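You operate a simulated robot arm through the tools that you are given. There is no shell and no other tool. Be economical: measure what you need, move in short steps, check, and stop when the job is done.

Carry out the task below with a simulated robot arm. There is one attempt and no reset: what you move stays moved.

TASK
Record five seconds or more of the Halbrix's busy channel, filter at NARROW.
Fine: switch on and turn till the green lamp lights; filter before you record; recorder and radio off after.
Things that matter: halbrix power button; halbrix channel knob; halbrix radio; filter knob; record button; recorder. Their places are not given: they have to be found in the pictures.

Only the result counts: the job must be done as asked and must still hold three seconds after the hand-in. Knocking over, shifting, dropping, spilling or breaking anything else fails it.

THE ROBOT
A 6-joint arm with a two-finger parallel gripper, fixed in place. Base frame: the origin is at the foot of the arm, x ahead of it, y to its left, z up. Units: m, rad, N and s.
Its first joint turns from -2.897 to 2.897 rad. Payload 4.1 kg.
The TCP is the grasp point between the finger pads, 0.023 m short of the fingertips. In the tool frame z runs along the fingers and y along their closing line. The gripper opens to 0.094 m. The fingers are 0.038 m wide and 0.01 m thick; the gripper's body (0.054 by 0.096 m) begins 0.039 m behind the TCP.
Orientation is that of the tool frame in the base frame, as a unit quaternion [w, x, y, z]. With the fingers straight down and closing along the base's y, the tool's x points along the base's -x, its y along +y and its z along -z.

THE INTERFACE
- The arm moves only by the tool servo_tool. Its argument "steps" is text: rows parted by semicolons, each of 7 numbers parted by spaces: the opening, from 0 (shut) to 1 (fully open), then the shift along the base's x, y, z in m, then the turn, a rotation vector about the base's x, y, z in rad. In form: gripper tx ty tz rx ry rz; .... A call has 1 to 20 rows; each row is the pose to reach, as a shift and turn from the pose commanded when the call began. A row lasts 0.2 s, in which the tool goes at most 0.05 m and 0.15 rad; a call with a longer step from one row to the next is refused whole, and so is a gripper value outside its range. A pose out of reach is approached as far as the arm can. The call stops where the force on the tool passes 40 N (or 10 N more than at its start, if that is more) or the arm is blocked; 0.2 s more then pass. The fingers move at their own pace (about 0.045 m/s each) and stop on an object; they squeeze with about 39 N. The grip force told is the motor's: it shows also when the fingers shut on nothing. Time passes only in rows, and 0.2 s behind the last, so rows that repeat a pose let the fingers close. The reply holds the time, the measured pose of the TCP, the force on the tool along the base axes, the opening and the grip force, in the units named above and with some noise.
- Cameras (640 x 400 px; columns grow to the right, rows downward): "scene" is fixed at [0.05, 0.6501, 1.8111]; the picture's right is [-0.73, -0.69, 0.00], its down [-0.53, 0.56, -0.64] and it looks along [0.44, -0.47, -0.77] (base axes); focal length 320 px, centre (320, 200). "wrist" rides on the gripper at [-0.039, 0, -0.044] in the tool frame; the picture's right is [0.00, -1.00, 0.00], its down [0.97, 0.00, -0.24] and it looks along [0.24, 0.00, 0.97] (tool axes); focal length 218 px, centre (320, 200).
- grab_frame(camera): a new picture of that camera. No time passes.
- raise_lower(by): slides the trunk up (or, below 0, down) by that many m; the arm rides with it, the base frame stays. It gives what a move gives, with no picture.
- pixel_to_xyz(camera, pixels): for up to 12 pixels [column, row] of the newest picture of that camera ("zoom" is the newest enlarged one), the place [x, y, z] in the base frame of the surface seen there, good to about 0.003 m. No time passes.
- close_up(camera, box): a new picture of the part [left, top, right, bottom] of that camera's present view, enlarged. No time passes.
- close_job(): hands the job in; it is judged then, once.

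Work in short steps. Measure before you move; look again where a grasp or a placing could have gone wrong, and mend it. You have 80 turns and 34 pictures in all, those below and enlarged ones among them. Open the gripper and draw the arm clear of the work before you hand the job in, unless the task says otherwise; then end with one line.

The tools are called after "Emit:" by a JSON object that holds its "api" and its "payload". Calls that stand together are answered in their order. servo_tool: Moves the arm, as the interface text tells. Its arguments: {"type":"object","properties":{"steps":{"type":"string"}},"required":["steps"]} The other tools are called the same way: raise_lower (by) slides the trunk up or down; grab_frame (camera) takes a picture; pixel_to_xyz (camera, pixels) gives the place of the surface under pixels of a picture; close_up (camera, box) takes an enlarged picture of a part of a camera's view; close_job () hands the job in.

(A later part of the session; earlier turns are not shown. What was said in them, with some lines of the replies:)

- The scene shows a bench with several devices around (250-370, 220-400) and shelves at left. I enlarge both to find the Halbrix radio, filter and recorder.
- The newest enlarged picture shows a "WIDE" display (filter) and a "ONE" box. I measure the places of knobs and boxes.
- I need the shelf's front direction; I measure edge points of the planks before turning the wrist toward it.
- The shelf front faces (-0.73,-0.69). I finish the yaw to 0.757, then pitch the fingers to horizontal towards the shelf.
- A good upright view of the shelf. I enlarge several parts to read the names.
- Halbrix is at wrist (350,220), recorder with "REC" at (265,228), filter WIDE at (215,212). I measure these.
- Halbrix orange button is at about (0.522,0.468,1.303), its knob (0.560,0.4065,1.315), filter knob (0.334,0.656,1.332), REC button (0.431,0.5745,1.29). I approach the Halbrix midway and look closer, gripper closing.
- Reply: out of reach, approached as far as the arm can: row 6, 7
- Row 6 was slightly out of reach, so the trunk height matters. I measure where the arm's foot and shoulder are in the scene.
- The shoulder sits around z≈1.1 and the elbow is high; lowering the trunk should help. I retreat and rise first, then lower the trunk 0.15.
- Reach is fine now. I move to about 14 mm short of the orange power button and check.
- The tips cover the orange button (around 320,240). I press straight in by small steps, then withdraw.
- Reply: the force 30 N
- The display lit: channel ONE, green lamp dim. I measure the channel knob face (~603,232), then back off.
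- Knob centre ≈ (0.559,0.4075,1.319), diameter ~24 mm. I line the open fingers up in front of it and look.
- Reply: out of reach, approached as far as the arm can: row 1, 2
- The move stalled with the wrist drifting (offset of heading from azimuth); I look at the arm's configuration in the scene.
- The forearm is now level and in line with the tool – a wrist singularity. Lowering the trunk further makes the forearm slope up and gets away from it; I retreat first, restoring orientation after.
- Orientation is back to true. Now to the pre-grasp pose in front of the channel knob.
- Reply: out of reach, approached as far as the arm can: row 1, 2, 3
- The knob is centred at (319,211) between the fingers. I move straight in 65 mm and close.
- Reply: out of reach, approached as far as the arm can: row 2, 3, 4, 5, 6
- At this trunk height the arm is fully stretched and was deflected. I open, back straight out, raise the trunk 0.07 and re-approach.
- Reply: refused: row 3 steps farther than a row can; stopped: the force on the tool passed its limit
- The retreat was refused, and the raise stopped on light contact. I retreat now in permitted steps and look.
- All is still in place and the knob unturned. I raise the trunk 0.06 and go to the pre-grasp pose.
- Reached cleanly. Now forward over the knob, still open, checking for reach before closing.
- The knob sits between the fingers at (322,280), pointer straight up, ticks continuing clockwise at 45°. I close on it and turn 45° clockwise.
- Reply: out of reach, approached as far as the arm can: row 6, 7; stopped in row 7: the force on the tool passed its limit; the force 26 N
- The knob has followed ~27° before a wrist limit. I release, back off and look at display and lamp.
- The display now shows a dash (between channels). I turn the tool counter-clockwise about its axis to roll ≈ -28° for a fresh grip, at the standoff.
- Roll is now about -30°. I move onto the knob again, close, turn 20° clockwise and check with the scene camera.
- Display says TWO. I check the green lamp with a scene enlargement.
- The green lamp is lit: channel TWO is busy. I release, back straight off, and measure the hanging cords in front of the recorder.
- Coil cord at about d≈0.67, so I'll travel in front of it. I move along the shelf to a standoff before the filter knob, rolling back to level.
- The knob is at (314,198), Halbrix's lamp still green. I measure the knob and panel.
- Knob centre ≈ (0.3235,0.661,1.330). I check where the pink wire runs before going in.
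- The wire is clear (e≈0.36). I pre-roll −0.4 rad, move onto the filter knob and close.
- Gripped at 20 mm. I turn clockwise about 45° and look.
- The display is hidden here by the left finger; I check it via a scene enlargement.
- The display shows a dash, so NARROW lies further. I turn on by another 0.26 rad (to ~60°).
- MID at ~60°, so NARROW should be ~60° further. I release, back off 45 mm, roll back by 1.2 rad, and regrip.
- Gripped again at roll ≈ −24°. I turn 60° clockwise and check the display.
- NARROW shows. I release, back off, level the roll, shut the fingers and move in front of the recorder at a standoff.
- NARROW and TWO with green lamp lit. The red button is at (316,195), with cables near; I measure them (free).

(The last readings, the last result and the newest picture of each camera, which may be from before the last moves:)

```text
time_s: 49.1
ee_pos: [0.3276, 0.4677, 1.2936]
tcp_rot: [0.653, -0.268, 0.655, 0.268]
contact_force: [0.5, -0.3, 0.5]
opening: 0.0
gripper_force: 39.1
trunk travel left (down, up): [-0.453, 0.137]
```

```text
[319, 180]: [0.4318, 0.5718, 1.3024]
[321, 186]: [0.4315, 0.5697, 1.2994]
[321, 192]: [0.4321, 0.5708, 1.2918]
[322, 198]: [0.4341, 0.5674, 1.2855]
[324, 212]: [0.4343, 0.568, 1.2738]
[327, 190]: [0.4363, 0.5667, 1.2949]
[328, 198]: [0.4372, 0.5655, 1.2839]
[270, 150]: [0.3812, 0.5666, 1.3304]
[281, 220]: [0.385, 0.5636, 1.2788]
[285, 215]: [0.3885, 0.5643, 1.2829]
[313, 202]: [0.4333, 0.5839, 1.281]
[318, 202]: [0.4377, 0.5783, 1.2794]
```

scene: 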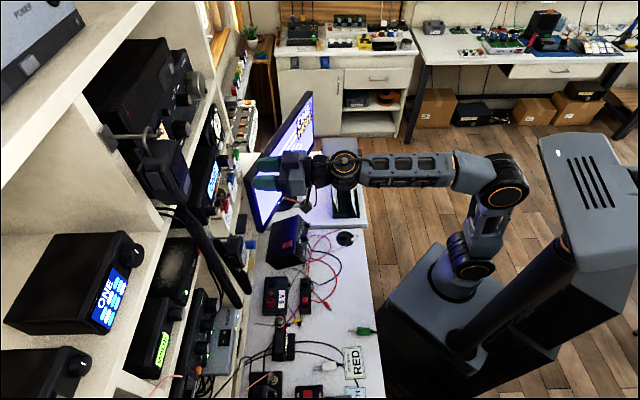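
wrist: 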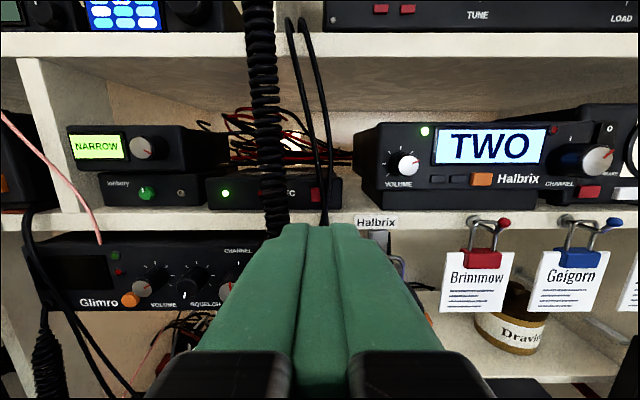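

The button's left half (e≈0.12–0.1275) is free between the cables (e<0.119) and the coil cord (e>0.143). I slip the shut fingers into that gap, to 12 mm short of the button.

Emit:
{"api": "servo_tool", "payload": {"steps": "0 0.017 0.026 -0.0146 0 0 -0.02; 0 0.0341 0.0523 -0.0146 0 0 -0.02; 0 0.055 0.072 -0.0146 0 0 -0.02; 0 0.0741 0.0901 -0.0146 0 0 -0.02; 0 0.0741 0.0901 -0.0146 0 0 -0.02"}}

```text
time_s: 50.4
ee_pos: [0.402, 0.5612, 1.2793]
tcp_rot: [0.656, -0.261, 0.658, 0.261]
contact_force: [-1.0, -0.1, -0.8]
opening: 0.0001
gripper_force: 38.3
trunk travel left (down, up): [-0.453, 0.137]
```

No contact so far. I correct 2 mm right and press in small steps.

Emit:
{"api": "servo_tool", "payload": {"steps": "0 0.0014 -0.0015 0 0 0 0; 0 0.0043 0.0012 0 0 0 0; 0 0.0065 0.0033 0 0 0 0; 0 0.0087 0.0054 0 0 0 0; 0 0.0101 0.0067 0 0 0 0; 0 0.0116 0.0081 0 0 0 0"}}

```text
time_s: 51.8
ee_pos: [0.412, 0.5664, 1.2787]
tcp_rot: [0.656, -0.261, 0.658, 0.262]
contact_force: [-2.1, -2.5, -1.7]
opening: 0.0
gripper_force: 39.2
trunk travel left (down, up): [-0.453, 0.137]
```

Light contact (~3.5 N) shows the button reached. I press a few millimetres further.

Emit:
{"api": "servo_tool", "payload": {"steps": "0 0.0011 0.001 0 0 0 0; 0 0.0022 0.0021 0 0 0 0; 0 0.0033 0.0031 0 0 0 0; 0 0.0044 0.0041 0 0 0 0"}}

Emit:
{"api": "close_up", "payload": {"camera": "wrist", "box": [120, 60, 520, 310]}}

```text
time_s: 52.8
ee_pos: [0.4137, 0.5677, 1.28]
tcp_rot: [0.655, -0.262, 0.658, 0.263]
contact_force: [-19.3, -23.6, -5.2]
opening: 0.0001
gripper_force: 39.1
trunk travel left (down, up): [-0.453, 0.137]
stopped in row 4: the force on the tool passed its limit (the readings are from after the stop); the commanded pose is now the measured one
```

```text
1.60 times, centred on (320, 185) of wrist
```

zoom: 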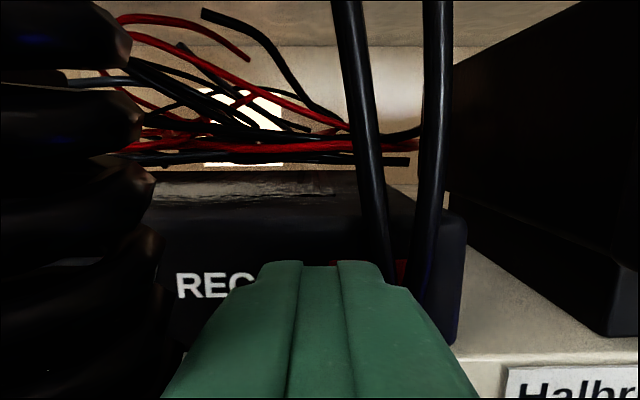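

The tip sits over the button (red seen at its edges). I back off 35 mm and check the record lamp by the scene camera.

Emit:
{"api": "servo_tool", "payload": {"steps": "0 -0.008 -0.0075 0 0 0 0; 0 -0.025 -0.024 0 0 0 0; 0 -0.04 -0.038 0 0 0 0; 0 -0.065 -0.061 0 0 0 0"}}

Emit:
{"api": "close_up", "payload": {"camera": "scene", "box": [150, 160, 250, 300]}}

```text
time_s: 53.8
ee_pos: [0.3519, 0.5107, 1.278]
tcp_rot: [0.654, -0.262, 0.659, 0.261]
contact_force: [0.3, 0.9, 0.5]
opening: 0.0
gripper_force: 39.2
trunk travel left (down, up): [-0.453, 0.137]
```

```text
2.86 times, centred on (200, 230) of scene
```

zoom: 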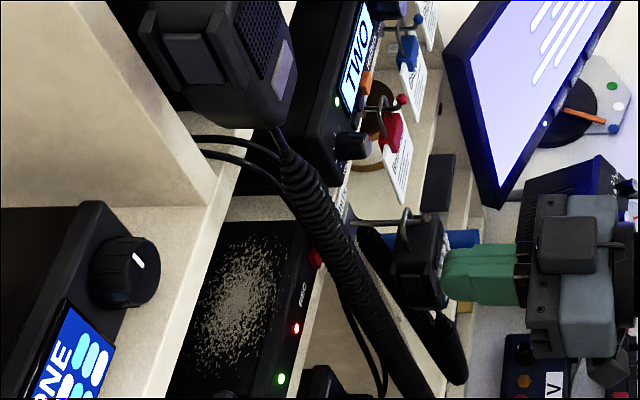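

The record lamp is bright red, channel TWO's lamp green: recording runs since ~52.5 s. I wait in place.

Emit:
{"api": "servo_tool", "payload": {"steps": "0 0 0 0 0 0 0; 0 0 0 0 0 0 0; 0 0 0 0 0 0 0; 0 0 0 0 0 0 0; 0 0 0 0 0 0 0; 0 0 0 0 0 0 0; 0 0 0 0 0 0 0; 0 0 0 0 0 0 0; 0 0 0 0 0 0 0; 0 0 0 0 0 0 0; 0 0 0 0 0 0 0; 0 0 0 0 0 0 0; 0 0 0 0 0 0 0; 0 0 0 0 0 0 0; 0 0 0 0 0 0 0; 0 0 0 0 0 0 0; 0 0 0 0 0 0 0; 0 0 0 0 0 0 0; 0 0 0 0 0 0 0; 0 0 0 0 0 0 0"}}

Emit:
{"api": "servo_tool", "payload": {"steps": "0 0 0 0 0 0 0; 0 0 0 0 0 0 0; 0 0 0 0 0 0 0; 0 0 0 0 0 0 0; 0 0 0 0 0 0 0; 0 0 0 0 0 0 0; 0 0 0 0 0 0 0; 0 0 0 0 0 0 0; 0 0 0 0 0 0 0; 0 0 0 0 0 0 0"}}

```text
time_s: 58.0
ee_pos: [0.3526, 0.5114, 1.2773]
tcp_rot: [0.655, -0.262, 0.658, 0.262]
contact_force: [-0.1, -0.1, 1.0]
opening: 0.0003
gripper_force: 39.1
trunk travel left (down, up): [-0.453, 0.137]
```

```text
time_s: 60.2
ee_pos: [0.3523, 0.5102, 1.2776]
tcp_rot: [0.654, -0.263, 0.659, 0.263]
contact_force: [-0.1, -0.5, 0.3]
opening: 0.0001
gripper_force: 39.8
trunk travel left (down, up): [-0.453, 0.137]
```

Over 7 s recorded. I press the record button again along the same path to stop.

Emit:
{"api": "servo_tool", "payload": {"steps": "0 0.0247 0.0234 0.001 0 0 0; 0 0.0494 0.0467 0.001 0 0 0; 0 0.056 0.0529 0.001 0 0 0; 0 0.0589 0.0556 0.001 0 0 0; 0 0.0603 0.057 0.001 0 0 0; 0 0.0618 0.0584 0.001 0 0 0; 0 0.0632 0.0598 0.001 0 0 0; 0 0.0647 0.0611 0.001 0 0 0; 0 0.0655 0.0618 0.001 0 0 0"}}

```text
time_s: 62.1
ee_pos: [0.414, 0.5698, 1.2795]
tcp_rot: [0.654, -0.262, 0.659, 0.263]
contact_force: [-20.4, -25.9, -6.4]
opening: 0.0003
gripper_force: 38.5
trunk travel left (down, up): [-0.453, 0.137]
stopped in row 9: the force on the tool passed its limit (the readings are from after the stop); the commanded pose is now the measured one
```

Same firm press (~33 N). I retreat, raise slightly, and lower the trunk 0.08 for the Halbrix reach.

Emit:
{"api": "servo_tool", "payload": {"steps": "0 -0.008 -0.0075 0 0 0 0; 0 -0.03 -0.028 0 0 0 0; 0 -0.06 -0.057 0 0 0 0; 0 -0.08 -0.076 0.015 0 0 0; 0 -0.1 -0.095 0.04 0 0 0; 0 -0.1 -0.095 0.06 0 0 0"}}

Emit:
{"api": "raise_lower", "payload": {"by": -0.08}}

```text
time_s: 63.5
ee_pos: [0.3178, 0.4772, 1.3366]
tcp_rot: [0.654, -0.262, 0.66, 0.262]
contact_force: [-0.8, 0.5, -1.4]
opening: 0.0003
gripper_force: 39.2
trunk travel left (down, up): [-0.453, 0.137]
```

```text
time_s: 64.7
ee_pos: [0.3178, 0.4777, 1.2553]
tcp_rot: [0.653, -0.263, 0.661, 0.262]
contact_force: [-0.4, -0.6, 1.1]
opening: 0.0002
gripper_force: 38.8
trunk travel left (down, up): [-0.373, 0.217]
```

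Now along the shelf to a standoff in front of the Halbrix power button.

Emit:
{"api": "servo_tool", "payload": {"steps": "0 0.005 -0.01 0.03 0 0 0; 0 0.035 -0.03 0.048 0 0 0; 0 0.067 -0.05 0.048 0 0 0; 0 0.1 -0.067 0.048 0 0 0; 0 0.131 -0.079 0.048 0 0 0; 0 0.131 -0.079 0.048 0 0 0"}}

```text
time_s: 66.1
ee_pos: [0.4486, 0.3995, 1.3028]
tcp_rot: [0.653, -0.263, 0.66, 0.262]
contact_force: [0.5, 0.3, 0.4]
opening: 0.0001
gripper_force: 38.8
trunk travel left (down, up): [-0.373, 0.217]
```

Reached cleanly. I move in and press the power button as before.

Emit:
{"api": "servo_tool", "payload": {"steps": "0 0.0233 0.0223 0 0 0 0; 0 0.0466 0.0447 0 0 0 0; 0 0.0502 0.0478 0 0 0 0; 0 0.0539 0.0509 0 0 0 0; 0 0.0561 0.0529 0 0 0 0; 0 0.0582 0.0549 0 0 0 0; 0 0.0597 0.0563 0 0 0 0"}}

```text
time_s: 67.7
ee_pos: [0.5055, 0.4537, 1.3042]
tcp_rot: [0.652, -0.263, 0.661, 0.262]
contact_force: [-15.0, -14.0, -11.5]
opening: 0.0
gripper_force: 39.0
trunk travel left (down, up): [-0.373, 0.217]
```

Force is a little below the first press, so I push 2 mm deeper while still held, then withdraw clear.

Emit:
{"api": "servo_tool", "payload": {"steps": "0 0.0008 0.0007 0 0 0 0; 0 0.0015 0.0014 0 0 0 0"}}

Emit:
{"api": "servo_tool", "payload": {"steps": "0 -0.02 -0.019 0 0 0 0; 0 -0.05 -0.047 0 0 0 0; 0.5 -0.08 -0.076 0 0 0 0; 1 -0.11 -0.104 0 0 0 0; 1 -0.14 -0.132 0 0 0 0; 1 -0.16 -0.151 0.02 0 0 0; 1 -0.16 -0.151 0.02 0 0 0; 1 -0.16 -0.151 0.02 0 0 0"}}

Emit:
{"api": "close_up", "payload": {"camera": "scene", "box": [140, 150, 270, 370]}}

```text
time_s: 68.3
ee_pos: [0.5056, 0.4543, 1.3038]
tcp_rot: [0.652, -0.262, 0.662, 0.26]
contact_force: [-19.3, -18.5, -9.4]
opening: 0.0
gripper_force: 39.2
trunk travel left (down, up): [-0.373, 0.217]
stopped in row 2: the force on the tool passed its limit (the readings are from after the stop); the commanded pose is now the measured one
```

```text
time_s: 70.1
ee_pos: [0.3502, 0.3065, 1.3216]
tcp_rot: [0.652, -0.264, 0.661, 0.261]
contact_force: [0.6, 0.5, -0.4]
opening: 0.0944
gripper_force: 0.1
trunk travel left (down, up): [-0.373, 0.217]
```

```text
1.82 times, centred on (205, 260) of scene
```

zoom: 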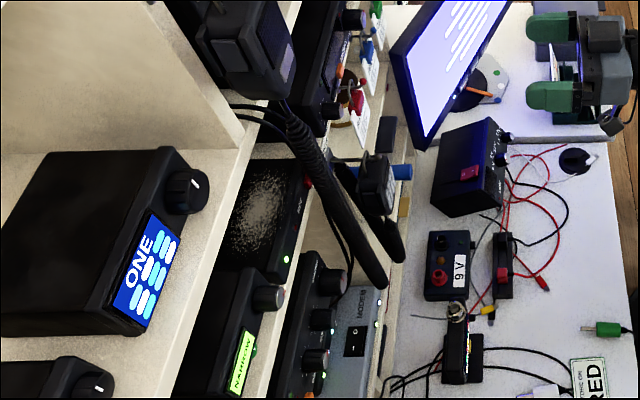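

The last picture shows the Halbrix display dark, the red record lamp out and the filter at NARROW. The gripper is open and clear of the work, so I hand the job in.

Emit:
{"api": "close_job", "payload": {}}

```text
The job is handed in.
```

I recorded the Halbrix's busy channel, TWO (green lamp lit), for more than 7 seconds with the filter at NARROW. The recorder was then stopped, the radio switched off, and the job handed in.
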